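You operate a simulated robot arm through the tools that you are given. There is no shell and no other tool.

You run a simulated two-armed robot. Do the job below in one go: nothing can be reset, and whatever is moved stays where it is left.

Task
Turn the fixture half round, lock it and wipe the dirty flange clean.
Fine: free the red catch first; use the yellow pad and put it back. What is to be rubbed or washed off counts as gone when no trace of it is left.

It is judged by the outcome, as a careful person would: the job done as asked, and still so three seconds after it is handed in. It fails if anything else is knocked over, pushed out of place, dropped, spilled or broken.

Robot
Two 7-joint arms with two-finger parallel grippers on one trunk that stands fixed in place. Base frame: the origin is at the foot of the trunk, x ahead of it, y to its left, z up. Readings come in cm, degrees, newtons and seconds.
The left shoulder is at [2, 13.8, 135], the right one opposite. With the tool pointing down near the work surface each hand reaches from about 10 to 46 cm from the base axis, measured 20 degrees to its own side. Payload 1.57 kg a hand.
The tool frame of a hand sits at the grasp point between the pads (the TCP): z along the fingers, y along the line on which they close. The tips reach 3 cm beyond it. The gripper opens to 8 cm. The fingers are 1.7 cm wide and 1.2 cm thick; the gripper's body (4 by 8.2 cm) begins 8 cm behind the TCP.
Orientation is told as [roll, pitch, yaw] about the base's x, y, z axes, in that order, counted from this pose: with the fingers straight down and closing along the base's y, the tool's x points along the base's -x, its y along +y and its z along -z.

Tools
- The arms move only by the tool jog_arm. It takes "left_rows", "right_rows" or both (then of equal length, played together; a hand with none holds still); each is a list of rows, each a list of 7 numbers: the shift along the tool's x, y, z in cm, then the turn, a rotation vector about the tool's x, y, z in degrees, then the opening in per cent of the stroke, from 0 (shut) to 100 (fully open). In form: [[tx, ty, tz, rx, ry, rz, fingers], ...]. A call has 1 to 20 rows; each row shifts and turns the commanded pose from where the row before left it, along the tool's axes as they then stand. A row lasts 0.2 s, in which the tool goes at most 5 cm and 8.6 degrees; a call with a longer step from one row to the next is refused whole, and so is a gripper value outside its range. Where a pose cannot be reached the arm comes as near as it can. A force on the tool above 50 N (or 10 N above the force at the start of the call, whichever is more), or a blocked arm, ends the call early, and 0.2 s more pass. The fingers move at their own pace (about 4.5 cm/s each) and stop on an object; they squeeze with about 30 N. The grip force told is the motor's: it shows also when the fingers shut on nothing. Time passes only in rows, and 0.2 s behind the last, so rows that do not move let the fingers close. The reply holds the time, the measured pose of the TCP, the force on the tool along the base axes, the opening and the grip force, in the units named above and with some noise, with the torque about the TCP (base axes, N m) and any sound that the robot's microphone picked up.
- Cameras (640 x 400 px; columns grow to the right, rows downward): "scene" is now at [17.82, 5.19, 125.44]; the picture's right is [0.56, -0.83, 0.00], its down [-0.29, -0.20, -0.94] and it looks along [0.77, 0.53, -0.35] (base axes); focal length 214 px, centre (320, 200). "left" rides on the left gripper at [7.2, 0.7, -12.2] in its tool frame; the picture's right is [-0.09, 1.00, 0.00], its down [-0.84, -0.08, -0.54] and it looks along [-0.54, -0.05, 0.84] (tool axes); focal length 238 px, centre (320, 200). "right" rides on the right gripper at [7.2, -0.7, -12.2] in its tool frame; the picture's right is [0.09, 1.00, 0.00], its down [-0.84, 0.08, -0.54] and it looks along [-0.54, 0.05, 0.84] (tool axes); focal length 238 px, centre (320, 200). There is no depth. A picture from a camera that has moved, and an enlarged one, comes with that camera's place and axes in the base frame and with its lens.
- camera(camera): a new picture of that camera. No time passes.
- move_column(by): slides the trunk up (or, below 0, down) by that many cm; the arms and the scene camera ride with it, the base frame stays. It gives what a move gives, with no picture.
- pan_tilt(pan, tilt): turns the head with the scene camera to pan (to the left, within 60 degrees either way) and tilt (down, from -29 to 69), counted from straight ahead of the robot. It gives what a move gives.
- zoom(camera, box): a new picture of the part [left, top, right, bottom] of that camera's present view, enlarged. No time passes.
- hand_in(): hands the job in; it is judged then, once.

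Nothing tells you positions but the pictures and the camera data. Unless the task says otherwise, let go and move clear before handing in.

The tools are called by a JSON object that holds its "method" and its "body". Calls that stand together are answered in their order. jog_arm: Moves the arms, as the interface text tells. Its arguments: {"type":"object","properties":{"left_rows":{"type":"array","items":{"type":"array","items":{"type":"number"}}},"right_rows":{"type":"array","items":{"type":"array","items":{"type":"number"}}}},"required":[]} The other tools are called the same way: move_column (by) moves the trunk up or down; pan_tilt (pan, tilt) turns the head that bears the scene camera; camera (camera) takes a picture; zoom (camera, box) takes an enlarged picture of a part of a camera's view; hand_in () hands the job in.

At the start:

```text
clock: 0.0
left_ee_pos: [26.42, 33.5, 125.09]
left_tcp_rot: [-18.7, 1.4, 3.9]
left_ft_force: [0.1, 0.5, 0.1]
left_moment: [0.02, -0.01, 0.0]
left_finger_gap: 8.01
left_gripper_force: 0.1
right_ee_pos: [33.69, 2.52, 123.2]
right_tcp_rot: [-0.3, 7.4, 0.0]
right_ft_force: [-0.8, 0.5, 0.2]
right_moment: [-0.01, -0.02, 0.0]
right_finger_gap: 8.01
right_gripper_force: 0.1
trunk travel left (down, up): [-72.5, 51.5]
head pan, tilt (commanded): [34.4, 20.2]
```

scene: 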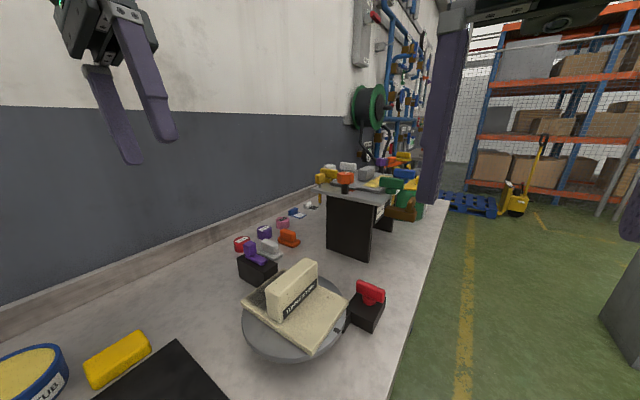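
right: 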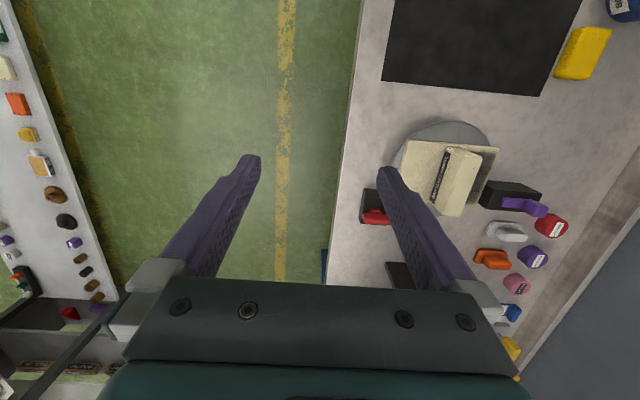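
left: 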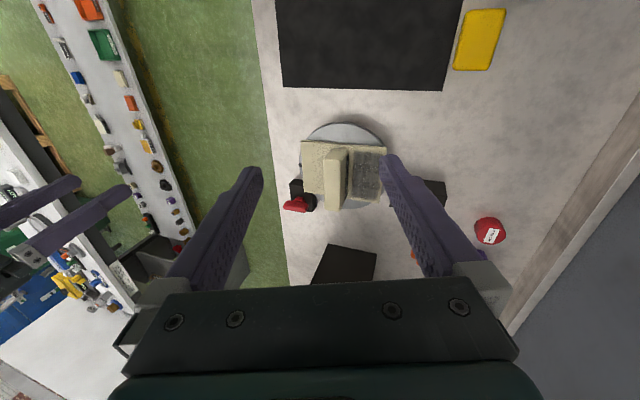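

I see a work bench to the left/front with a turntable fixture, a red catch beside it, a purple catch on a black block, a yellow pad and a tub. I'll look closer before moving anything.

{"method": "zoom", "body": {"camera": "scene", "box": [200, 220, 420, 370]}}

{"method": "zoom", "body": {"camera": "left", "box": [240, 80, 540, 290]}}

{"method": "zoom", "body": {"camera": "right", "box": [330, 90, 610, 290]}}

{"method": "zoom", "body": {"camera": "scene", "box": [300, 130, 460, 260]}}

```text
2.67 times, centred on (310, 295) of scene
camera zoom: at [17.82, 5.19, 125.44], right [0.56, -0.83, 0.0], down [-0.29, -0.2, -0.94], along [0.77, 0.53, -0.35], focal length 572 px, centre (347, -53)
```

zoom: 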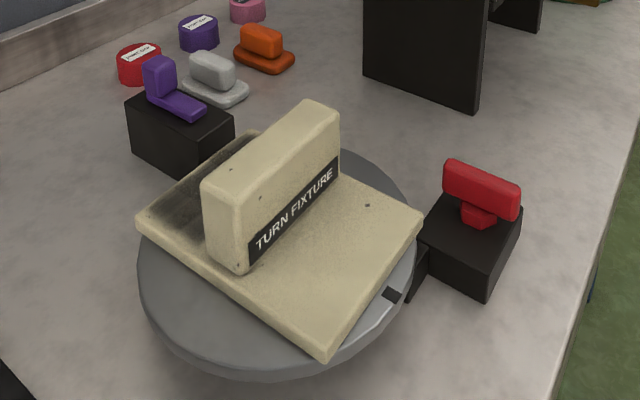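

```text
1.90 times, centred on (390, 185) of left
camera zoom: at [19.18, 37.74, 136.65], right [0.02, 0.95, -0.32], down [0.84, 0.16, 0.52], along [0.54, -0.28, -0.79], focal length 454 px, centre (187, 229)
```

zoom: 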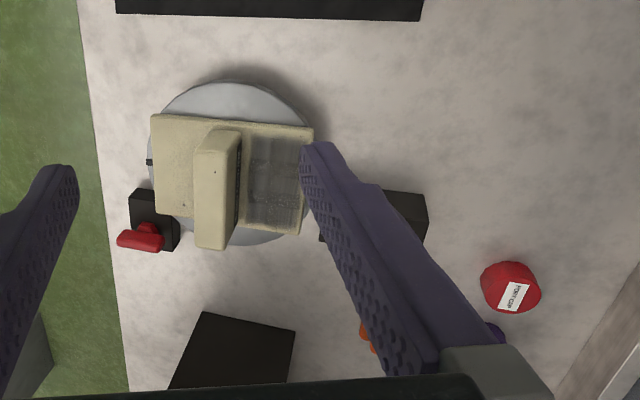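

```text
2.00 times, centred on (470, 190) of right
camera zoom: at [27.9, 1.9, 136.31], right [-0.09, 1.0, 0.01], down [0.9, 0.08, 0.43], along [0.43, 0.05, -0.9], focal length 477 px, centre (20, 220)
```

zoom: 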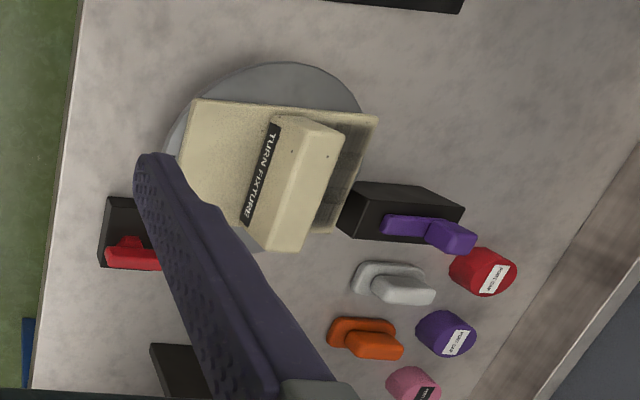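

```text
3.08 times, centred on (380, 195) of scene
camera zoom: at [17.82, 5.19, 125.44], right [0.56, -0.83, 0.0], down [-0.29, -0.2, -0.94], along [0.77, 0.53, -0.35], focal length 660 px, centre (135, 215)
```

zoom: 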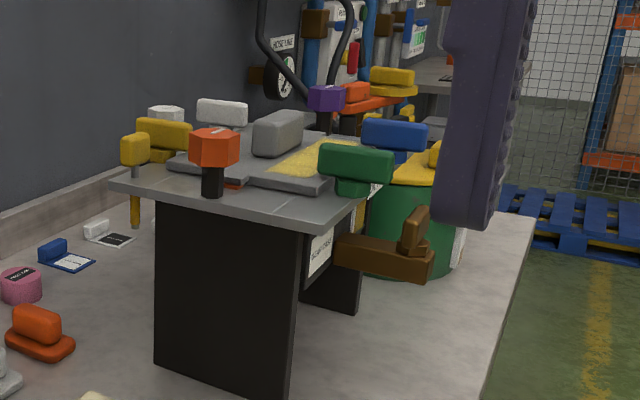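

The red catch triangulates to about [52, 16, 93]. I'll aim the head at the fixture for a better view.

{"method": "pan_tilt", "body": {"pan": 35, "tilt": 45}}

{"method": "camera", "body": {"camera": "scene"}}

```text
clock: 0.9
left_ee_pos: [26.31, 33.66, 125.01]
left_tcp_rot: [-18.7, 1.4, 4.1]
left_ft_force: [-0.7, -1.0, 0.8]
left_moment: [-0.01, 0.01, 0.01]
left_finger_gap: 8.0
left_gripper_force: 0.1
right_ee_pos: [33.58, 2.51, 123.21]
right_tcp_rot: [-0.4, 7.5, 0.0]
right_ft_force: [0.4, 0.2, -0.2]
right_moment: [-0.01, 0.0, -0.03]
right_finger_gap: 7.99
right_gripper_force: 0.0
trunk travel left (down, up): [-72.5, 51.5]
head pan, tilt (commanded): [35.0, 45.0]
```

```text
taken
camera scene: at [16.8, 4.61, 121.62], right [0.57, -0.82, 0.0], down [-0.58, -0.41, -0.71], along [0.58, 0.41, -0.71], focal length 214 px, centre (320, 200)
```

scene: 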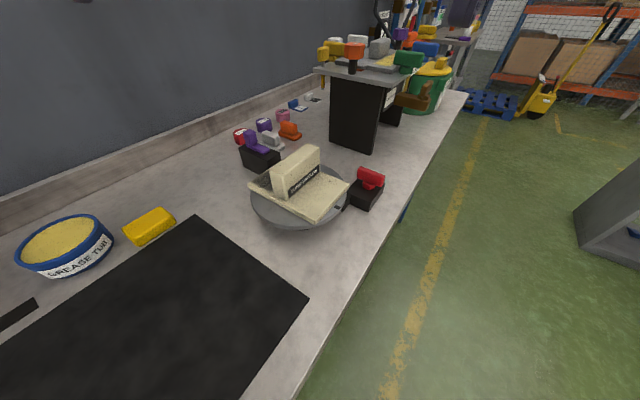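

The fixture, red catch, yellow pad and grease tub are in view. I'll zoom in on the details.

{"method": "zoom", "body": {"camera": "scene", "box": [220, 120, 400, 240]}}

{"method": "zoom", "body": {"camera": "scene", "box": [0, 180, 210, 340]}}

{"method": "zoom", "body": {"camera": "scene", "box": [300, 150, 400, 220]}}

{"method": "zoom", "body": {"camera": "scene", "box": [310, 20, 460, 130]}}

```text
3.33 times, centred on (310, 180) of scene
camera zoom: at [16.8, 4.61, 121.62], right [0.57, -0.82, 0.0], down [-0.58, -0.41, -0.71], along [0.58, 0.41, -0.71], focal length 715 px, centre (353, 267)
```

zoom: 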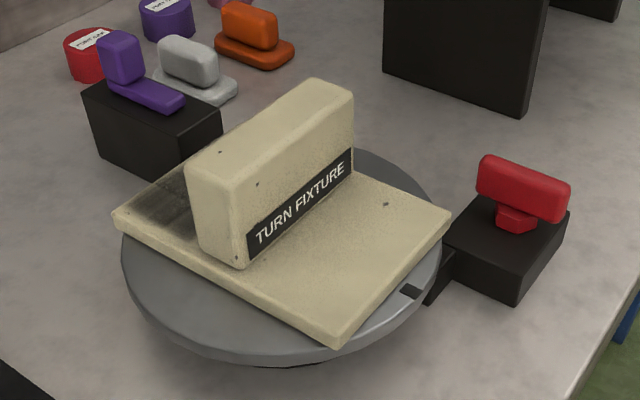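

```text
2.50 times, centred on (105, 260) of scene
camera zoom: at [16.8, 4.61, 121.62], right [0.57, -0.82, 0.0], down [-0.58, -0.41, -0.71], along [0.58, 0.41, -0.71], focal length 536 px, centre (858, 50)
```

zoom: 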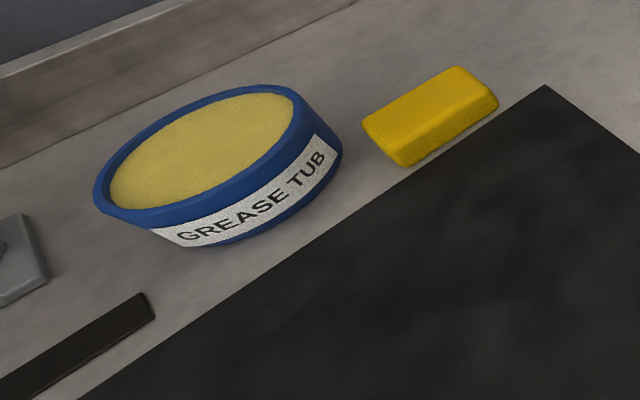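

```text
5.71 times, centred on (350, 185) of scene
camera zoom: at [16.8, 4.61, 121.62], right [0.57, -0.82, 0.0], down [-0.58, -0.41, -0.71], along [0.58, 0.41, -0.71], focal length 1226 px, centre (149, 286)
```

zoom: 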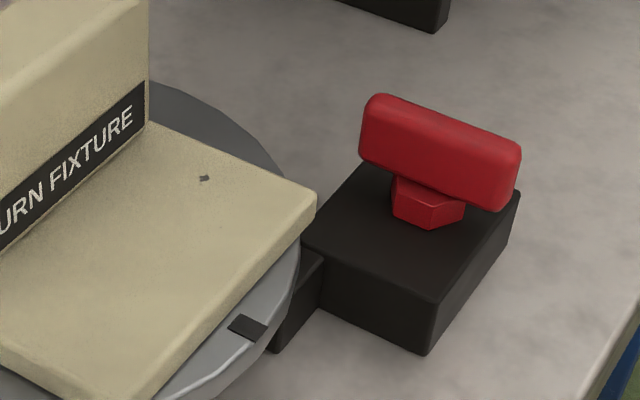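

```text
3.64 times, centred on (385, 75) of scene
camera zoom: at [16.8, 4.61, 121.62], right [0.57, -0.82, 0.0], down [-0.58, -0.41, -0.71], along [0.58, 0.41, -0.71], focal length 780 px, centre (84, 654)
```

zoom: 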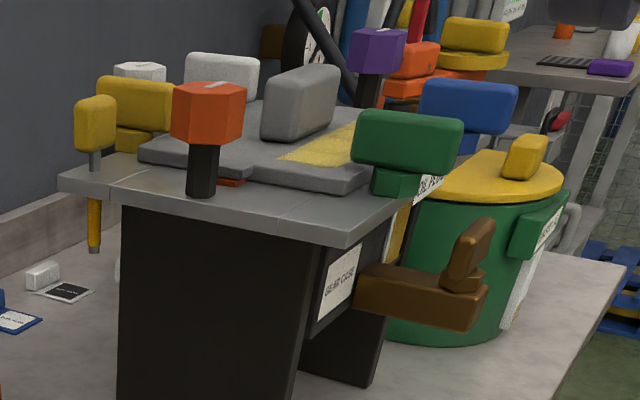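

The zoom is sharp, so I'll look closely at both catches and the disc rim from the two wrist cameras.

{"method": "zoom", "body": {"camera": "left", "box": [275, 115, 395, 220]}}

{"method": "zoom", "body": {"camera": "left", "box": [275, 170, 335, 220]}}

{"method": "zoom", "body": {"camera": "right", "box": [350, 170, 420, 240]}}

{"method": "zoom", "body": {"camera": "right", "box": [470, 165, 560, 235]}}

{"method": "zoom", "body": {"camera": "scene", "box": [230, 125, 300, 180]}}

```text
3.81 times, centred on (335, 168) of left
camera zoom: at [19.2, 37.8, 136.62], right [0.02, 0.95, -0.32], down [0.84, 0.16, 0.52], along [0.54, -0.28, -0.79], focal length 908 px, centre (263, 324)
```

zoom: 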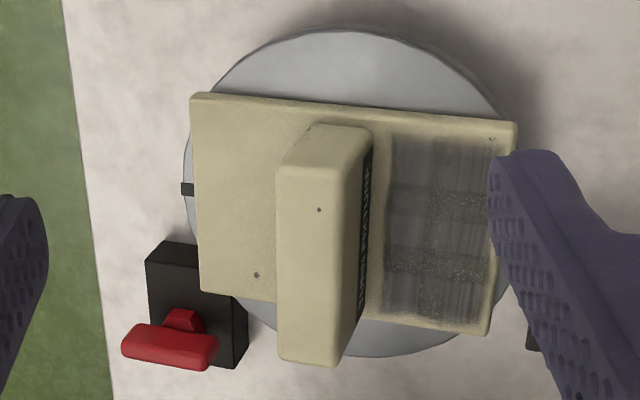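

```text
8.00 times, centred on (305, 195) of left
camera zoom: at [19.2, 37.8, 136.62], right [0.02, 0.95, -0.32], down [0.84, 0.16, 0.52], along [0.54, -0.28, -0.79], focal length 1907 px, centre (440, 240)
```

zoom: 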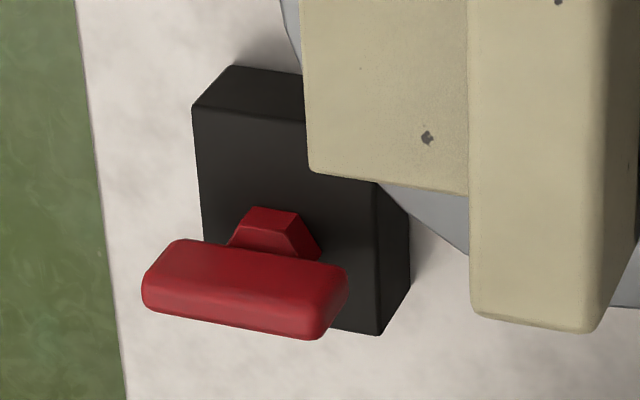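

```text
5.71 times, centred on (385, 205) of right
camera zoom: at [27.9, 1.91, 136.24], right [-0.09, 1.0, 0.01], down [0.9, 0.08, 0.43], along [0.43, 0.04, -0.9], focal length 1362 px, centre (-51, 171)
```

zoom: 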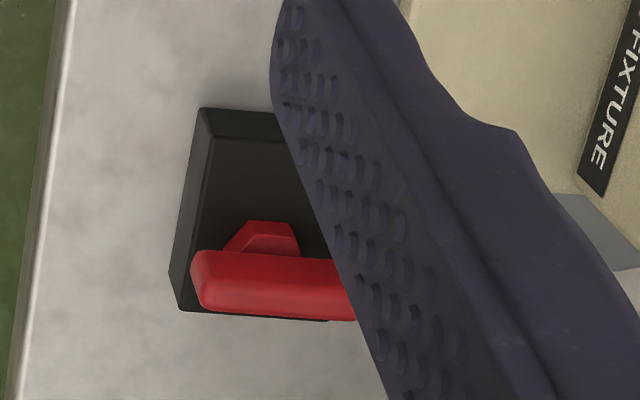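

```text
5.71 times, centred on (515, 200) of right
camera zoom: at [27.9, 1.91, 136.24], right [-0.09, 1.0, 0.01], down [0.9, 0.08, 0.43], along [0.43, 0.04, -0.9], focal length 1362 px, centre (-794, 200)
```

zoom: 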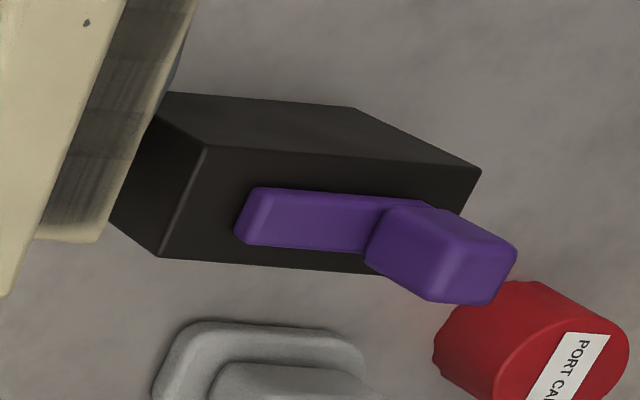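

```text
7.27 times, centred on (265, 152) of scene
camera zoom: at [16.8, 4.61, 121.62], right [0.57, -0.82, 0.0], down [-0.58, -0.41, -0.71], along [0.58, 0.41, -0.71], focal length 1560 px, centre (720, 546)
```

zoom: 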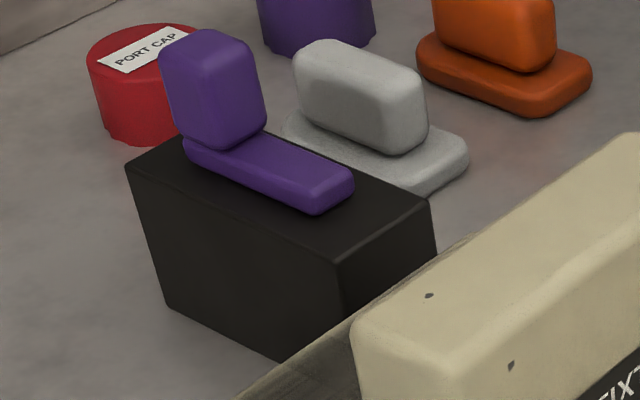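

The dirty half is the +y side of the plate; the red T‑bar catch sits at about [52,16] and a purple slider‑like piece at about [45,42]. Before lowering anything I check where my left arm's elbow is relative to the bench.

{"method": "pan_tilt", "body": {"pan": 60, "tilt": 25}}

{"method": "camera", "body": {"camera": "scene"}}

```text
clock: 1.8
left_ee_pos: [26.39, 33.55, 125.12]
left_tcp_rot: [-18.8, 1.5, 4.1]
left_ft_force: [0.4, 0.2, -0.1]
left_moment: [-0.01, -0.01, 0.0]
left_finger_gap: 7.99
left_gripper_force: 0.0
right_ee_pos: [33.36, 2.53, 123.06]
right_tcp_rot: [-0.2, 7.4, -0.1]
right_ft_force: [-0.6, -0.4, -0.1]
right_moment: [-0.01, -0.02, 0.02]
right_finger_gap: 7.99
right_gripper_force: 0.0
trunk travel left (down, up): [-72.5, 51.5]
head pan, tilt (commanded): [60.0, 25.0]
```

```text
taken
camera scene: at [14.75, 7.91, 124.66], right [0.87, -0.5, 0.0], down [-0.21, -0.37, -0.91], along [0.45, 0.78, -0.42], focal length 214 px, centre (320, 200)
```

scene: 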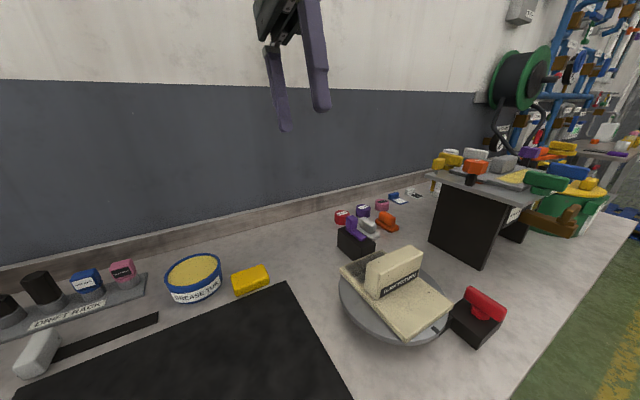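

The left arm comes in from above, with no elbow near the bench, so I can lower the trunk a bit for reach and a lower view.

{"method": "move_column", "body": {"by": -14}}

{"method": "pan_tilt", "body": {"pan": 38, "tilt": 30}}

{"method": "camera", "body": {"camera": "scene"}}

{"method": "camera", "body": {"camera": "left"}}

{"method": "camera", "body": {"camera": "right"}}

```text
clock: 3.5
left_ee_pos: [26.48, 33.77, 111.06]
left_tcp_rot: [-18.9, 1.4, 4.1]
left_ft_force: [1.1, -0.4, -0.2]
left_moment: [0.01, 0.06, -0.01]
left_finger_gap: 7.98
left_gripper_force: 0.1
right_ee_pos: [33.51, 2.42, 109.11]
right_tcp_rot: [-0.4, 7.5, -0.1]
right_ft_force: [-0.3, 0.2, 0.2]
right_moment: [-0.01, 0.05, -0.01]
right_finger_gap: 7.99
right_gripper_force: 0.1
trunk travel left (down, up): [-58.5, 65.5]
head pan, tilt (commanded): [60.0, 25.0]
```

```text
clock: 4.3
left_ee_pos: [26.32, 33.56, 111.07]
left_tcp_rot: [-18.9, 1.4, 4.2]
left_ft_force: [-0.3, 0.4, -0.7]
left_moment: [-0.03, 0.0, -0.01]
left_finger_gap: 8.02
left_gripper_force: 0.0
right_ee_pos: [33.64, 2.49, 109.15]
right_tcp_rot: [-0.3, 7.4, 0.0]
right_ft_force: [0.4, -0.5, 0.2]
right_moment: [0.0, 0.03, 0.01]
right_finger_gap: 7.98
right_gripper_force: 0.0
trunk travel left (down, up): [-58.5, 65.5]
head pan, tilt (commanded): [38.0, 30.0]
```

```text
taken
camera scene: at [17.26, 5.51, 109.87], right [0.62, -0.79, 0.0], down [-0.39, -0.31, -0.87], along [0.68, 0.53, -0.5], focal length 214 px, centre (320, 200)
```

scene: 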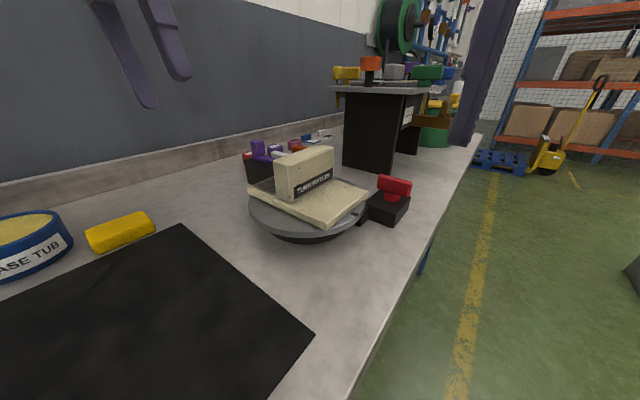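

```text
taken
camera left: at [19.2, 37.8, 122.64], right [0.02, 0.95, -0.32], down [0.84, 0.16, 0.52], along [0.54, -0.28, -0.79], focal length 238 px, centre (320, 200)
```

left: 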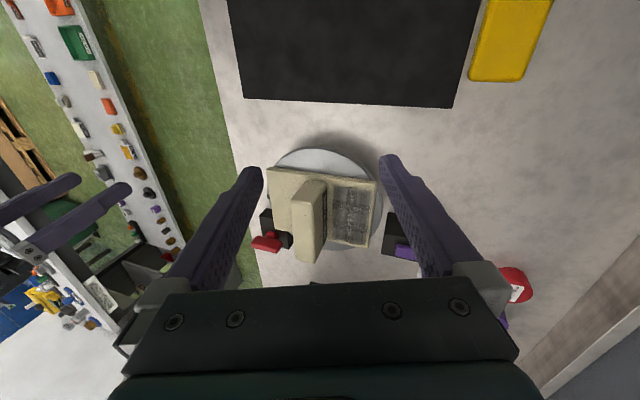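

```text
taken
camera right: at [27.9, 1.9, 122.25], right [-0.09, 1.0, 0.01], down [0.9, 0.08, 0.43], along [0.43, 0.05, -0.9], focal length 238 px, centre (320, 200)
```

right: 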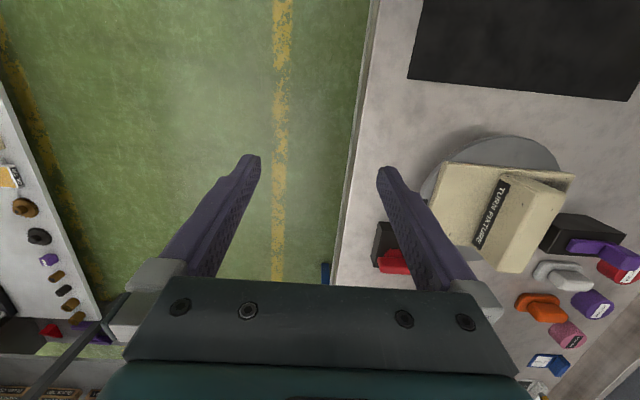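

{"method": "zoom", "body": {"camera": "scene", "box": [230, 130, 430, 255]}}

{"method": "zoom", "body": {"camera": "scene", "box": [340, 165, 420, 235]}}

{"method": "zoom", "body": {"camera": "left", "box": [255, 140, 435, 270]}}

{"method": "zoom", "body": {"camera": "right", "box": [360, 120, 640, 290]}}

```text
3.20 times, centred on (330, 192) of scene
camera zoom: at [17.26, 5.51, 109.87], right [0.62, -0.79, 0.0], down [-0.39, -0.31, -0.87], along [0.68, 0.53, -0.5], focal length 686 px, centre (288, 224)
```

zoom: 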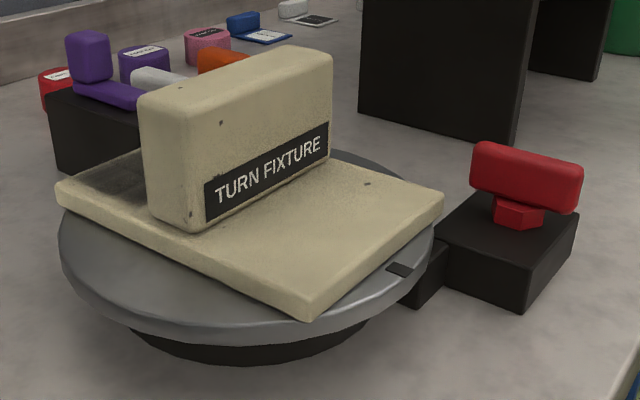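

```text
5.71 times, centred on (380, 200) of scene
camera zoom: at [17.26, 5.51, 109.87], right [0.62, -0.79, 0.0], down [-0.39, -0.31, -0.87], along [0.68, 0.53, -0.5], focal length 1226 px, centre (-23, 200)
```

zoom: 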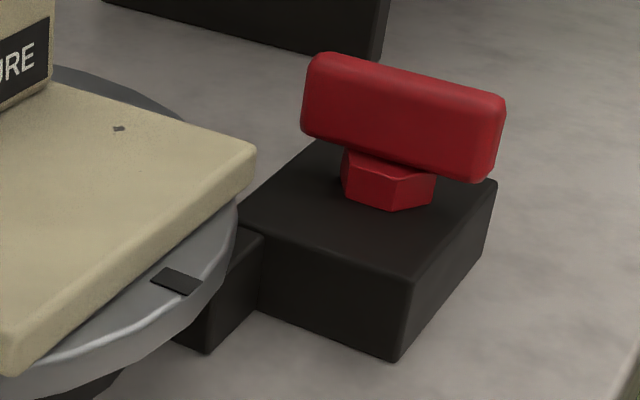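

```text
3.08 times, centred on (345, 205) of left
camera zoom: at [19.2, 37.8, 122.64], right [0.02, 0.95, -0.32], down [0.84, 0.16, 0.52], along [0.54, -0.28, -0.79], focal length 733 px, centre (243, 185)
```

zoom: 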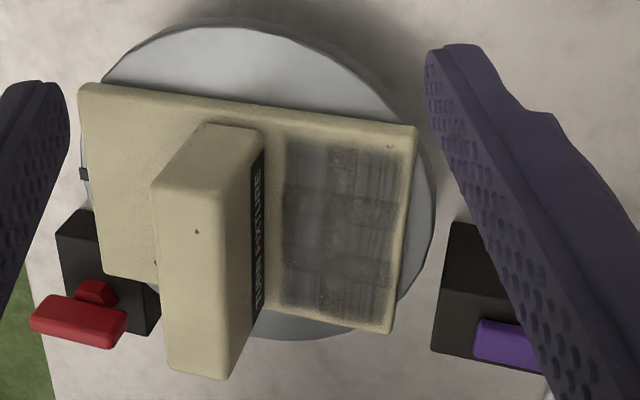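

```text
2.29 times, centred on (500, 205) of right
camera zoom: at [27.9, 1.9, 122.25], right [-0.09, 1.0, 0.01], down [0.9, 0.08, 0.43], along [0.43, 0.05, -0.9], focal length 545 px, centre (-91, 189)
```

zoom: 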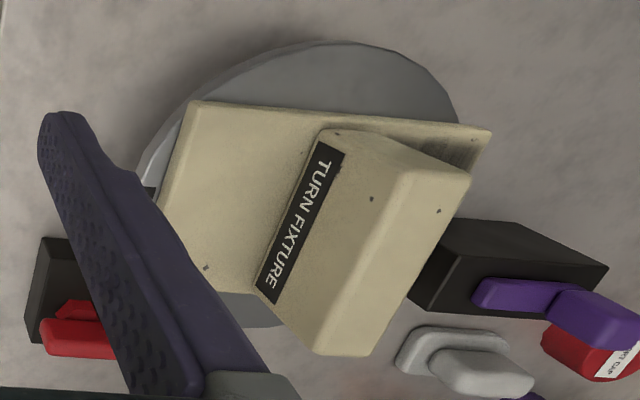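

The plate is axis-aligned around [40.7, 27.2], disc top z≈92.4, red bar centre ≈[51.8, 16.0, 93.3] with long axis roughly along y, bench top ≈88. I'll use the left arm: first level its tool in free space above the mat, pitching the fingers a little forward.

{"method": "jog_arm", "body": {"left_rows": [[0, 0, 0, -6.3, 0, 0, 100], [0, 0, 0, -6.3, 0, 0, 100], [0, 0, 0, -6.3, 0, 0, 100], [0, 0, 0, 0, -5.5, 1.4, 100], [0, 0, 0, 0, -5.5, 1.4, 100], [0, 0, 0, 0, -5.4, 1.3, 100]]}}

```text
clock: 5.0
left_ee_pos: [27.91, 34.28, 110.19]
left_tcp_rot: [-17.6, -0.1, 12.0]
left_ft_force: [0.2, 0.2, 0.7]
left_moment: [0.02, -0.01, 0.01]
left_finger_gap: 7.95
left_gripper_force: 0.1
right_ee_pos: [33.53, 2.46, 109.04]
right_tcp_rot: [-0.3, 7.7, 0.0]
right_ft_force: [0.2, 0.1, -0.5]
right_moment: [0.04, -0.01, 0.01]
right_finger_gap: 8.0
right_gripper_force: 0.1
trunk travel left (down, up): [-58.5, 65.5]
head pan, tilt (commanded): [38.0, 30.0]
stopped in row 3 (left hand): the arm was blocked; the commanded pose is now the measured one
```

The left arm got blocked while turning; I'll look at where its links are before trying again.

{"method": "pan_tilt", "body": {"pan": 60, "tilt": -20}}

{"method": "camera", "body": {"camera": "scene"}}

{"method": "camera", "body": {"camera": "right"}}

```text
clock: 6.2
left_ee_pos: [27.9, 34.23, 110.1]
left_tcp_rot: [-17.4, 0.0, 12.0]
left_ft_force: [1.0, 1.1, 0.4]
left_moment: [0.02, -0.01, -0.01]
left_finger_gap: 8.01
left_gripper_force: 0.1
right_ee_pos: [33.48, 2.46, 109.18]
right_tcp_rot: [-0.2, 7.4, 0.1]
right_ft_force: [0.9, -0.3, 0.0]
right_moment: [0.0, 0.0, -0.01]
right_finger_gap: 8.02
right_gripper_force: 0.1
trunk travel left (down, up): [-58.5, 65.5]
head pan, tilt (commanded): [60.0, -20.0]
```

```text
taken
camera scene: at [13.94, 6.53, 117.63], right [0.87, -0.5, 0.0], down [0.17, 0.3, -0.94], along [0.47, 0.81, 0.34], focal length 214 px, centre (320, 200)
```

scene: 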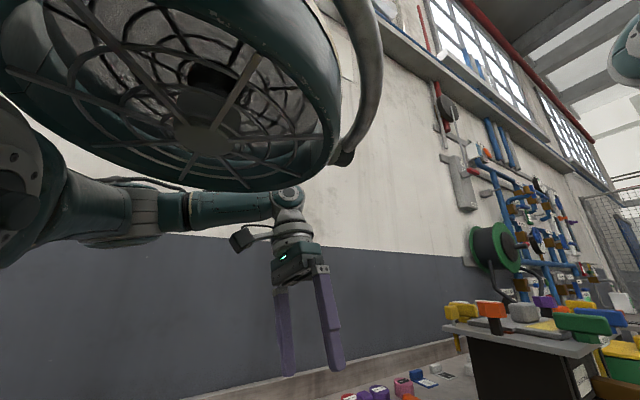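

```text
taken
camera right: at [27.9, 1.9, 122.23], right [-0.09, 1.0, 0.01], down [0.9, 0.08, 0.43], along [0.42, 0.05, -0.9], focal length 238 px, centre (320, 200)
```

right: 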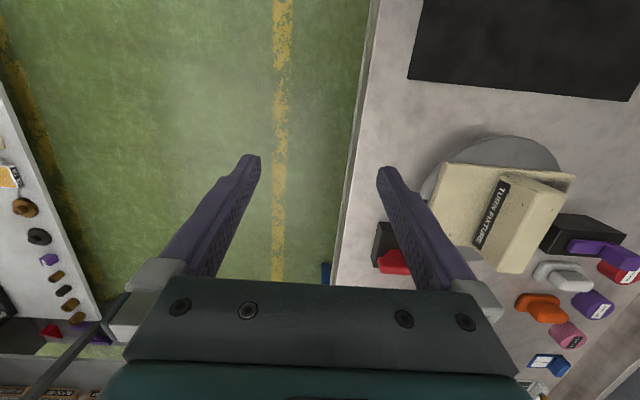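

The forearm is horizontal with the elbow out to the left, clear of things; it was likely a wrist limit. I'll translate toward the catch first at the current orientation, staying high.

{"method": "jog_arm", "body": {"left_rows": [[-2.28, -2.69, 1.02, 0, 0, 0, 100], [-2.28, -2.69, 1.02, 0, 0, 0, 100], [-2.28, -2.69, 1.02, 0, 0, 0, 100], [-2.28, -2.69, 1.02, 0, 0, 0, 100], [-2.28, -2.69, 1.02, 0, 0, 0, 100], [-2.28, -2.69, 1.02, 0, 0, 0, 100]]}}

{"method": "camera", "body": {"camera": "scene"}}

```text
clock: 6.7
left_ee_pos: [31.31, 30.67, 110.04]
left_tcp_rot: [-31.7, -1.9, 15.6]
left_ft_force: [0.5, 0.6, 0.3]
left_moment: [0.01, 0.0, -0.05]
left_finger_gap: 8.02
left_gripper_force: 0.0
right_ee_pos: [33.56, 2.45, 109.16]
right_tcp_rot: [-0.3, 7.7, -0.1]
right_ft_force: [-0.7, -0.5, 0.9]
right_moment: [0.01, -0.01, -0.02]
right_finger_gap: 8.03
right_gripper_force: 0.0
trunk travel left (down, up): [-58.5, 65.5]
head pan, tilt (commanded): [60.0, -20.0]
stopped in row 2 (left hand): the arm was blocked; the commanded pose is now the measured one
```

```text
taken
camera scene: at [13.93, 6.53, 117.63], right [0.87, -0.5, 0.0], down [0.17, 0.3, -0.94], along [0.47, 0.81, 0.34], focal length 214 px, centre (320, 200)
```

scene: 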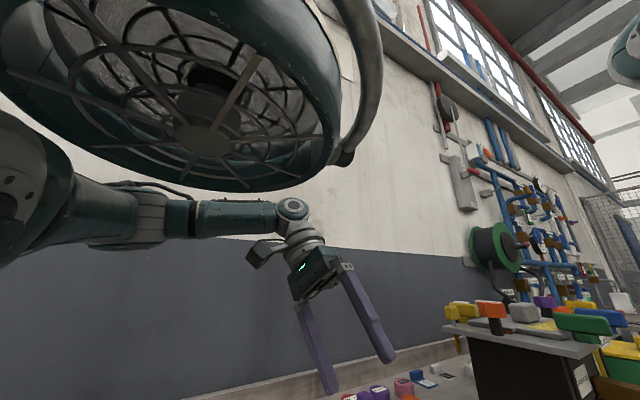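

The wrist seems to be at a limit (roll drifting as it moves). I'll probe what freedom the arm has, with small free-space moves.

{"method": "jog_arm", "body": {"left_rows": [[-3, 0, 0, 0, 0, 0, 100]]}}

{"method": "jog_arm", "body": {"left_rows": [[0, 0, 0, -6, 0, 0, 100]]}}

```text
clock: 7.3
left_ee_pos: [33.02, 32.1, 107.85]
left_tcp_rot: [-37.9, 1.6, 19.5]
left_ft_force: [0.2, 0.4, -0.7]
left_moment: [0.03, 0.01, -0.01]
left_finger_gap: 8.02
left_gripper_force: 0.1
right_ee_pos: [33.37, 2.5, 109.19]
right_tcp_rot: [-0.2, 7.6, 0.0]
right_ft_force: [0.1, -0.4, -0.4]
right_moment: [-0.02, -0.02, 0.01]
right_finger_gap: 7.99
right_gripper_force: 0.0
trunk travel left (down, up): [-58.5, 65.5]
head pan, tilt (commanded): [60.0, -20.0]
stopped in row 1 (left hand): the arm was blocked; the commanded pose is now the measured one
```

```text
clock: 7.7
left_ee_pos: [32.46, 32.23, 106.72]
left_tcp_rot: [-34.3, 3.4, 21.2]
left_ft_force: [0.5, 0.0, -0.6]
left_moment: [0.02, -0.03, 0.04]
left_finger_gap: 8.0
left_gripper_force: 0.1
right_ee_pos: [33.55, 2.53, 109.09]
right_tcp_rot: [-0.3, 7.7, 0.1]
right_ft_force: [-0.6, -0.1, 0.5]
right_moment: [-0.03, 0.01, -0.04]
right_finger_gap: 7.98
right_gripper_force: 0.1
trunk travel left (down, up): [-58.5, 65.5]
head pan, tilt (commanded): [60.0, -20.0]
```

{"method": "pan_tilt", "body": {"pan": 60, "tilt": 10}}

{"method": "camera", "body": {"camera": "scene"}}

{"method": "pan_tilt", "body": {"pan": -50, "tilt": -10}}

{"method": "camera", "body": {"camera": "scene"}}

{"method": "pan_tilt", "body": {"pan": 20, "tilt": -29}}

{"method": "camera", "body": {"camera": "scene"}}

```text
clock: 8.6
left_ee_pos: [32.5, 32.33, 107.04]
left_tcp_rot: [-34.6, 3.3, 21.2]
left_ft_force: [0.2, -1.1, -0.4]
left_moment: [-0.01, 0.01, 0.01]
left_finger_gap: 8.0
left_gripper_force: 0.0
right_ee_pos: [33.51, 2.37, 109.14]
right_tcp_rot: [-0.3, 7.6, 0.0]
right_ft_force: [-0.4, 0.6, 0.0]
right_moment: [-0.04, -0.02, -0.02]
right_finger_gap: 8.01
right_gripper_force: 0.2
trunk travel left (down, up): [-58.5, 65.5]
head pan, tilt (commanded): [60.0, 10.0]
```

```text
taken
camera scene: at [14.78, 7.99, 113.11], right [0.87, -0.5, 0.0], down [-0.09, -0.15, -0.98], along [0.49, 0.85, -0.17], focal length 214 px, centre (320, 200)
```

scene: 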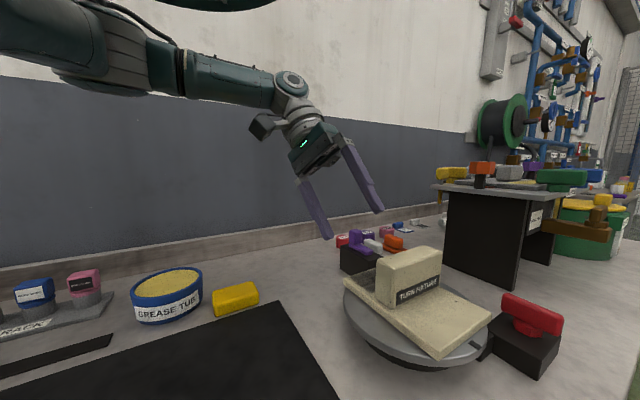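

```text
clock: 10.5
left_ee_pos: [32.47, 32.27, 106.9]
left_tcp_rot: [-34.7, 3.2, 21.2]
left_ft_force: [0.3, -0.1, -0.5]
left_moment: [0.01, -0.01, 0.01]
left_finger_gap: 8.0
left_gripper_force: 0.0
right_ee_pos: [33.48, 2.36, 109.1]
right_tcp_rot: [-0.2, 7.5, 0.0]
right_ft_force: [0.3, 0.6, -0.1]
right_moment: [-0.01, 0.03, -0.01]
right_finger_gap: 8.0
right_gripper_force: 0.0
trunk travel left (down, up): [-58.5, 65.5]
head pan, tilt (commanded): [-50.0, -10.0]
```

```text
taken
camera scene: at [15.56, -6.51, 116.23], right [-0.77, -0.64, 0.0], down [0.11, -0.13, -0.98], along [0.63, -0.75, 0.17], focal length 214 px, centre (320, 200)
```

scene: 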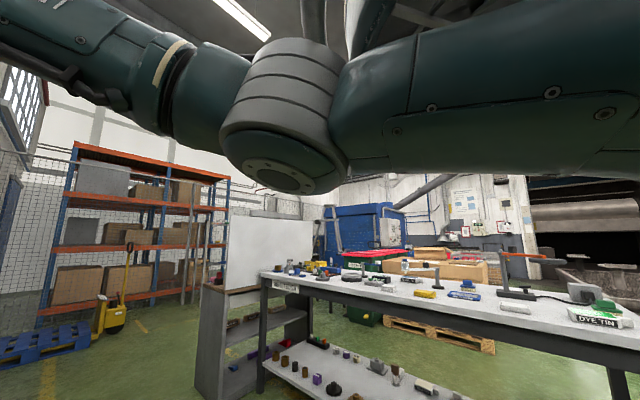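

```text
clock: 11.9
left_ee_pos: [32.51, 32.24, 106.89]
left_tcp_rot: [-34.6, 3.1, 21.2]
left_ft_force: [0.1, 0.9, -0.4]
left_moment: [0.0, 0.0, 0.01]
left_finger_gap: 8.02
left_gripper_force: 0.1
right_ee_pos: [33.55, 2.39, 109.11]
right_tcp_rot: [-0.3, 7.6, 0.0]
right_ft_force: [0.3, -0.5, 0.3]
right_moment: [0.0, -0.04, 0.02]
right_finger_gap: 8.0
right_gripper_force: 0.0
trunk travel left (down, up): [-58.5, 65.5]
head pan, tilt (commanded): [20.0, -28.6]
```

```text
taken
camera scene: at [16.43, 2.23, 118.71], right [0.34, -0.94, 0.0], down [0.45, 0.16, -0.88], along [0.82, 0.3, 0.48], focal length 214 px, centre (320, 200)
```

scene: 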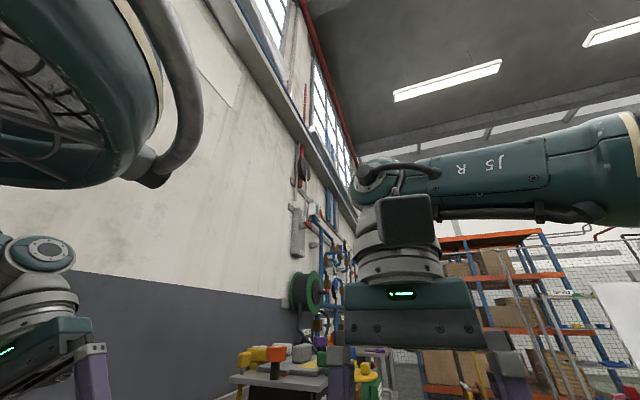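

There's a caged lamp-like bowl hanging low on the left at about [28, 25, 131], right over my left forearm, which probably blocked it. I'll check whether it's fixed in the room by lowering the trunk a bit more (left tips stay over 4 cm above the disc) and looking again.

{"method": "move_column", "body": {"by": -6}}

{"method": "camera", "body": {"camera": "scene"}}

{"method": "pan_tilt", "body": {"pan": 60, "tilt": -20}}

{"method": "camera", "body": {"camera": "scene"}}

```text
clock: 12.9
left_ee_pos: [32.54, 32.3, 100.9]
left_tcp_rot: [-34.7, 3.2, 21.2]
left_ft_force: [-0.1, -0.6, 0.5]
left_moment: [0.01, 0.02, 0.03]
left_finger_gap: 7.99
left_gripper_force: 0.0
right_ee_pos: [33.5, 2.46, 103.09]
right_tcp_rot: [-0.2, 7.6, 0.0]
right_ft_force: [0.0, -0.1, 0.2]
right_moment: [-0.02, -0.02, 0.0]
right_finger_gap: 8.01
right_gripper_force: 0.0
trunk travel left (down, up): [-52.5, 71.5]
head pan, tilt (commanded): [20.0, -28.6]
```

```text
taken
camera scene: at [16.44, 2.24, 112.71], right [0.34, -0.94, 0.0], down [0.45, 0.16, -0.88], along [0.82, 0.3, 0.48], focal length 214 px, centre (320, 200)
```

scene: 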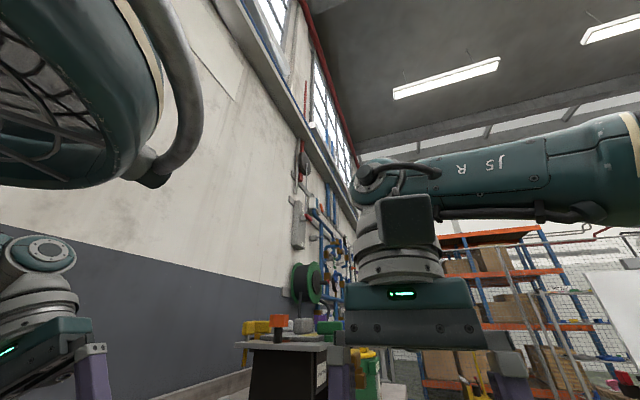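

```text
clock: 14.0
left_ee_pos: [32.62, 32.29, 100.84]
left_tcp_rot: [-34.6, 3.2, 21.1]
left_ft_force: [0.0, 0.1, -0.1]
left_moment: [0.03, -0.03, -0.03]
left_finger_gap: 8.01
left_gripper_force: 0.0
right_ee_pos: [33.42, 2.34, 103.13]
right_tcp_rot: [-0.3, 7.5, 0.1]
right_ft_force: [-0.5, 0.4, 0.8]
right_moment: [0.02, -0.02, 0.0]
right_finger_gap: 8.0
right_gripper_force: 0.1
trunk travel left (down, up): [-52.5, 71.5]
head pan, tilt (commanded): [60.0, -20.0]
```

```text
taken
camera scene: at [13.94, 6.52, 111.63], right [0.87, -0.5, 0.0], down [0.17, 0.3, -0.94], along [0.47, 0.81, 0.34], focal length 214 px, centre (320, 200)
```

scene: 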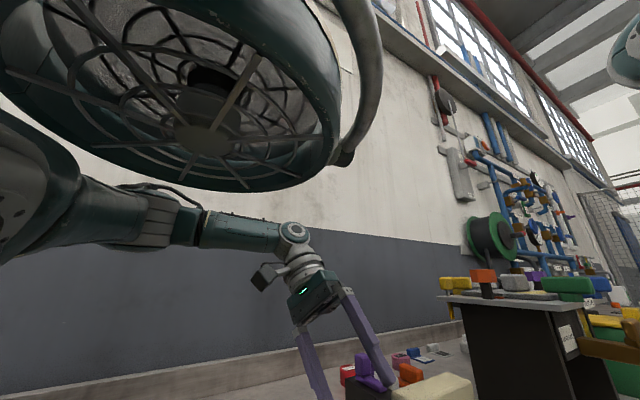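

The bowl moves with the trunk, so it's part of the robot. I'll try slower motions in case the wrist was passing a singular pose.

{"method": "jog_arm", "body": {"left_rows": [[0, 0, -1, 0, 0, 0, 100], [0, 0, -1, 0, 0, 0, 100], [0, 0, -1, 0, 0, 0, 100], [0, 0, -1, 0, 0, 0, 100]]}}

{"method": "jog_arm", "body": {"left_rows": [[0, 0, 0, -2, 0, 0, 100], [0, 0, 0, -2, 0, 0, 100], [0, 0, 0, -2, 0, 0, 100], [0, 0, 0, -2, 0, 0, 100]]}}

```text
clock: 15.2
left_ee_pos: [31.35, 34.41, 102.7]
left_tcp_rot: [-35.9, 5.6, 21.9]
left_ft_force: [0.4, 0.7, -0.5]
left_moment: [0.01, 0.01, 0.0]
left_finger_gap: 8.01
left_gripper_force: 0.1
right_ee_pos: [33.47, 2.4, 103.12]
right_tcp_rot: [-0.3, 7.6, 0.0]
right_ft_force: [0.2, 0.3, -0.8]
right_moment: [-0.03, 0.0, -0.01]
right_finger_gap: 7.99
right_gripper_force: 0.0
trunk travel left (down, up): [-52.5, 71.5]
head pan, tilt (commanded): [60.0, -20.0]
stopped in row 4 (left hand): the arm was blocked; the commanded pose is now the measured one
```

```text
clock: 16.2
left_ee_pos: [30.81, 34.33, 101.49]
left_tcp_rot: [-32.1, 7.5, 23.3]
left_ft_force: [-0.5, -0.1, -0.5]
left_moment: [0.0, 0.04, 0.01]
left_finger_gap: 8.01
left_gripper_force: 0.0
right_ee_pos: [33.45, 2.59, 103.1]
right_tcp_rot: [-0.2, 7.6, 0.0]
right_ft_force: [0.2, -0.3, 0.0]
right_moment: [-0.04, 0.03, -0.01]
right_finger_gap: 8.02
right_gripper_force: 0.1
trunk travel left (down, up): [-52.5, 71.5]
head pan, tilt (commanded): [60.0, -20.0]
```

The hand can't go up or level out here—something above the forearm (that bowl on the trunk) blocks it. I'll raise the trunk back up, then work with the hand lower relative to the shoulder.

{"method": "move_column", "body": {"by": 16}}

{"method": "jog_arm", "body": {"left_rows": [[0, 0, 1.5, 0, 0, 0, 100], [0, 0, 1.5, 0, 0, 0, 100], [0, 0, 1.5, 0, 0, 0, 100], [0, 0, 1.5, 0, 0, 0, 100]]}}

{"method": "camera", "body": {"camera": "scene"}}

```text
clock: 18.0
left_ee_pos: [30.65, 34.49, 117.4]
left_tcp_rot: [-32.0, 7.7, 23.3]
left_ft_force: [-0.4, -0.6, -0.2]
left_moment: [-0.02, 0.0, -0.01]
left_finger_gap: 8.0
left_gripper_force: 0.0
right_ee_pos: [33.48, 2.41, 119.1]
right_tcp_rot: [-0.3, 7.6, 0.1]
right_ft_force: [-0.9, 0.4, -0.3]
right_moment: [-0.01, -0.02, -0.06]
right_finger_gap: 8.01
right_gripper_force: 0.1
trunk travel left (down, up): [-68.5, 55.5]
head pan, tilt (commanded): [60.0, -20.0]
```

```text
clock: 19.0
left_ee_pos: [31.63, 31.53, 113.13]
left_tcp_rot: [-30.8, 6.4, 23.2]
left_ft_force: [-0.3, 0.2, 0.6]
left_moment: [0.0, 0.02, -0.02]
left_finger_gap: 7.99
left_gripper_force: 0.0
right_ee_pos: [33.52, 2.48, 119.1]
right_tcp_rot: [-0.3, 7.6, -0.1]
right_ft_force: [-0.2, 0.1, -0.5]
right_moment: [-0.01, 0.01, 0.04]
right_finger_gap: 7.99
right_gripper_force: 0.1
trunk travel left (down, up): [-68.5, 55.5]
head pan, tilt (commanded): [60.0, -20.0]
```

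```text
taken
camera scene: at [13.94, 6.52, 127.63], right [0.87, -0.5, 0.0], down [0.17, 0.3, -0.94], along [0.47, 0.81, 0.34], focal length 214 px, centre (320, 200)
```

scene: 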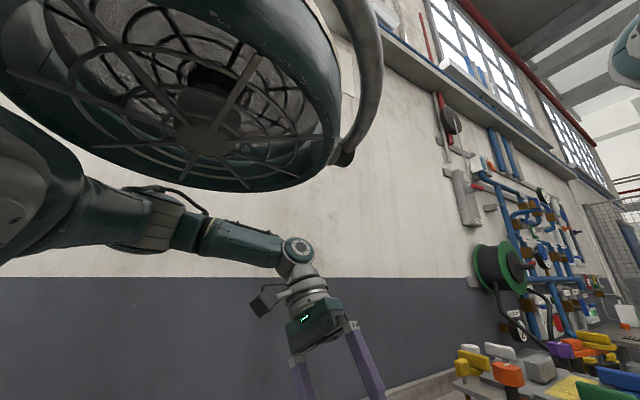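

{"method": "jog_arm", "body": {"left_rows": [[0, 0, 1.5, 0, 0, 0, 100], [0, 0, 1.5, 0, 0, 0, 100], [0, 0, 1.5, 0, 0, 0, 100], [0, 0, 0, -3, 0, 0, 100], [0, 0, 0, -3, 0, 0, 100], [0, 0, 0, -3, 0, 0, 100], [0, 0, 0, -3, 0, 0, 100]]}}

{"method": "camera", "body": {"camera": "scene"}}

```text
clock: 20.2
left_ee_pos: [31.21, 30.26, 108.26]
left_tcp_rot: [-28.1, 8.4, 27.4]
left_ft_force: [0.4, -0.6, 1.0]
left_moment: [0.01, 0.03, 0.0]
left_finger_gap: 7.97
left_gripper_force: 0.1
right_ee_pos: [33.51, 2.47, 119.24]
right_tcp_rot: [-0.4, 7.5, 0.0]
right_ft_force: [-0.2, 0.3, 0.1]
right_moment: [-0.01, -0.02, -0.03]
right_finger_gap: 8.01
right_gripper_force: 0.1
trunk travel left (down, up): [-68.5, 55.5]
head pan, tilt (commanded): [60.0, -20.0]
stopped in row 6 (left hand): the arm was blocked; the commanded pose is now the measured one
```

```text
taken
camera scene: at [13.93, 6.52, 127.63], right [0.87, -0.5, 0.0], down [0.17, 0.3, -0.94], along [0.47, 0.81, 0.34], focal length 214 px, centre (320, 200)
```

scene: 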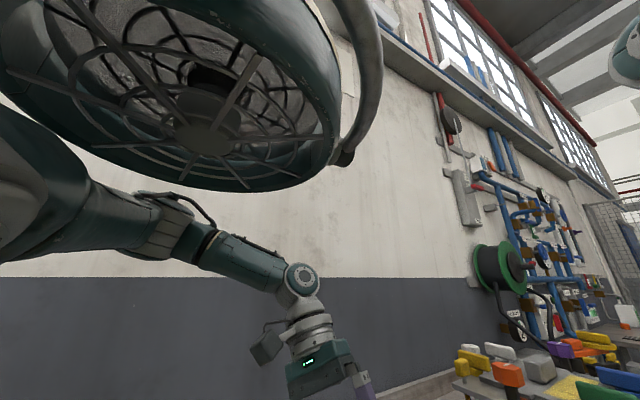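

The forearm-roll joint looks saturated with the elbow held high. I'll try very slow corrections so the redundant elbow can swing down.

{"method": "jog_arm", "body": {"left_rows": [[0, 0, 0, -1, 0, 1, 100], [0, 0, 0, -1, 0, 1, 100], [0, 0, 0, -1, 0, 1, 100], [0, 0, 0, -1, 0, 1, 100], [0, 0, 0, -1, 0, 1, 100], [0, 0, 0, -1, 0, 1, 100], [0, 0, 0, -1, 0, 1, 100], [0, 0, 0, -1, 0, 1, 100], [0, 0, 0, -1, 0, 1, 100], [0, 0, 0, -1, 0, 1, 100]]}}

{"method": "camera", "body": {"camera": "scene"}}

```text
clock: 22.4
left_ee_pos: [30.12, 30.45, 107.13]
left_tcp_rot: [-24.1, 6.4, 22.6]
left_ft_force: [0.0, -0.1, 1.0]
left_moment: [-0.02, -0.01, -0.02]
left_finger_gap: 7.99
left_gripper_force: 0.0
right_ee_pos: [33.57, 2.46, 119.13]
right_tcp_rot: [-0.3, 7.6, 0.0]
right_ft_force: [0.8, 0.7, 0.5]
right_moment: [-0.03, 0.01, 0.0]
right_finger_gap: 8.01
right_gripper_force: 0.1
trunk travel left (down, up): [-68.5, 55.5]
head pan, tilt (commanded): [60.0, -20.0]
```

```text
taken
camera scene: at [13.94, 6.52, 127.63], right [0.87, -0.5, 0.0], down [0.17, 0.3, -0.94], along [0.47, 0.81, 0.34], focal length 214 px, centre (320, 200)
```

scene: 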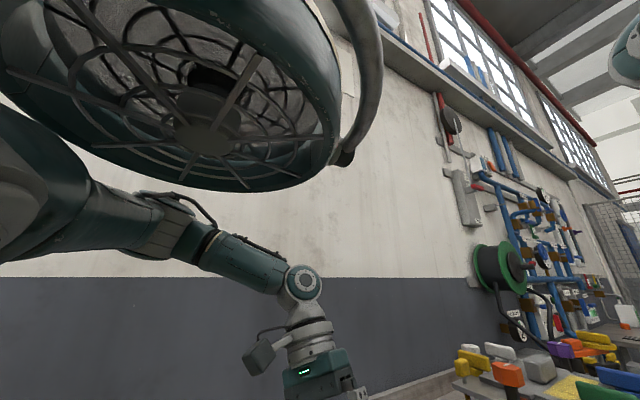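

Slow works. I continue slowly.

{"method": "jog_arm", "body": {"left_rows": [[0, 0, 0, -1, 0, 1, 100], [0, 0, 0, -1, 0, 1, 100], [0, 0, 0, -1, 0, 1, 100], [0, 0, 0, -1, 0, 1, 100], [0, 0, 0, -1, 0, 1, 100], [0, 0, 0, -1, 0, 1, 100], [0, 0, 0, -1, 0, 1, 100], [0, 0, 0, -1, 0, 1, 100], [0, 0, 0, -1, 0, 1, 100], [0, 0, 0, -1, 0, 1, 100], [0, 0, 0, -1, 0, 1, 100], [0, 0, 0, -1, 0, 1, 100], [0, 0, 0, -1, 0, 1, 100], [0, 0, 0, -1, 0, 1, 100]]}}

{"method": "camera", "body": {"camera": "scene"}}

```text
clock: 22.8
left_ee_pos: [30.07, 30.7, 106.95]
left_tcp_rot: [-24.0, 6.5, 22.5]
left_ft_force: [-0.1, 0.4, 0.7]
left_moment: [0.0, 0.01, 0.01]
left_finger_gap: 8.01
left_gripper_force: 0.1
right_ee_pos: [33.49, 2.42, 119.14]
right_tcp_rot: [-0.3, 7.5, 0.0]
right_ft_force: [0.5, -0.3, 0.2]
right_moment: [-0.01, -0.01, -0.03]
right_finger_gap: 8.0
right_gripper_force: 0.0
trunk travel left (down, up): [-68.5, 55.5]
head pan, tilt (commanded): [60.0, -20.0]
stopped in row 1 (left hand): the arm was blocked; the commanded pose is now the measured one
```

```text
taken
camera scene: at [13.93, 6.52, 127.63], right [0.87, -0.5, 0.0], down [0.17, 0.3, -0.94], along [0.47, 0.81, 0.34], focal length 214 px, centre (320, 200)
```

scene: 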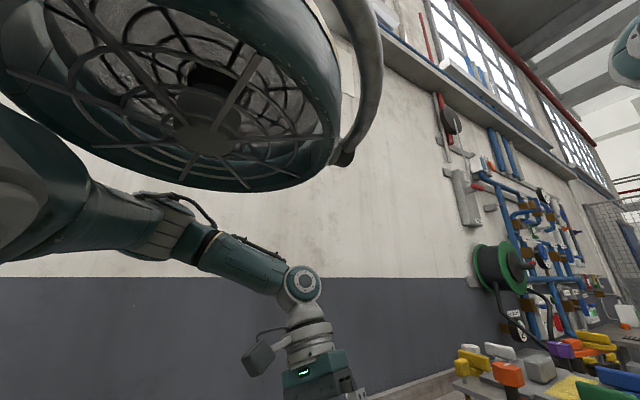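

{"method": "jog_arm", "body": {"left_rows": [[0, 0, 0, -1, 0, 0.5, 100], [0, 0, 0, -1, 0, 0.5, 100], [0, 0, 0, -1, 0, 0.5, 100], [0, 0, 0, -1, 0, 0.5, 100], [0, 0, 0, -1, 0, 0.5, 100], [0, 0, 0, -1, 0, 0.5, 100], [0, 0, 0, 0, 0, 0, 100], [0, 0, 0, 0, 0, 0, 100], [0, 0, 0, 0, 0, 0, 100], [0, 0, 0, 0, 0, 0, 100], [0, 0, 0, 0, 0, 0, 100], [0, 0, 0, 0, 0, 0, 100]]}}

```text
clock: 25.4
left_ee_pos: [29.52, 30.61, 106.42]
left_tcp_rot: [-22.0, 6.8, 22.9]
left_ft_force: [-0.6, -0.9, 0.7]
left_moment: [-0.01, 0.0, 0.04]
left_finger_gap: 7.99
left_gripper_force: 0.1
right_ee_pos: [33.41, 2.51, 119.1]
right_tcp_rot: [-0.3, 7.5, 0.0]
right_ft_force: [0.6, -0.1, -0.1]
right_moment: [0.0, 0.02, 0.04]
right_finger_gap: 8.01
right_gripper_force: 0.1
trunk travel left (down, up): [-68.5, 55.5]
head pan, tilt (commanded): [60.0, -20.0]
```

I'll bring the hand lower (over the mat, clear of the disc), nearer the nominal working height, and try levelling there.

{"method": "jog_arm", "body": {"left_rows": [[0.32, 0.31, 1.0, 0, 0, 0, 100], [0.32, 0.31, 1.0, 0, 0, 0, 100], [0.32, 0.31, 1.0, 0, 0, 0, 100], [0.32, 0.31, 1.0, 0, 0, 0, 100], [0.32, 0.31, 1.0, 0, 0, 0, 100], [0.32, 0.31, 1.0, 0, 0, 0, 100], [0.32, 0.31, 1.0, 0, 0, 0, 100], [0.32, 0.31, 1.0, 0, 0, 0, 100]]}}

{"method": "jog_arm", "body": {"left_rows": [[0, 0, 0, -1, 0, 0.5, 100], [0, 0, 0, -1, 0, 0.5, 100], [0, 0, 0, -1, 0, 0.5, 100], [0, 0, 0, -1, 0, 0.5, 100], [0, 0, 0, -1, 0, 0.5, 100], [0, 0, 0, -1, 0, 0.5, 100], [0, 0, 0, 0, 0, 0, 100], [0, 0, 0, 0, 0, 0, 100]]}}

```text
clock: 27.2
left_ee_pos: [26.83, 29.53, 98.91]
left_tcp_rot: [-19.1, 5.6, 21.1]
left_ft_force: [-0.3, -0.7, -0.5]
left_moment: [0.0, 0.01, -0.02]
left_finger_gap: 7.99
left_gripper_force: 0.0
right_ee_pos: [33.6, 2.37, 119.17]
right_tcp_rot: [-0.3, 7.6, -0.1]
right_ft_force: [-0.8, 0.9, 0.0]
right_moment: [-0.01, 0.0, 0.03]
right_finger_gap: 8.01
right_gripper_force: 0.0
trunk travel left (down, up): [-68.5, 55.5]
head pan, tilt (commanded): [60.0, -20.0]
```

```text
clock: 29.0
left_ee_pos: [25.77, 29.82, 98.14]
left_tcp_rot: [-15.9, 6.2, 22.2]
left_ft_force: [0.4, 0.0, 0.0]
left_moment: [0.01, 0.02, 0.0]
left_finger_gap: 7.99
left_gripper_force: 0.1
right_ee_pos: [33.59, 2.41, 119.06]
right_tcp_rot: [-0.2, 7.6, 0.0]
right_ft_force: [0.0, 0.1, 0.1]
right_moment: [-0.01, -0.01, 0.0]
right_finger_gap: 8.01
right_gripper_force: 0.1
trunk travel left (down, up): [-68.5, 55.5]
head pan, tilt (commanded): [60.0, -20.0]
```

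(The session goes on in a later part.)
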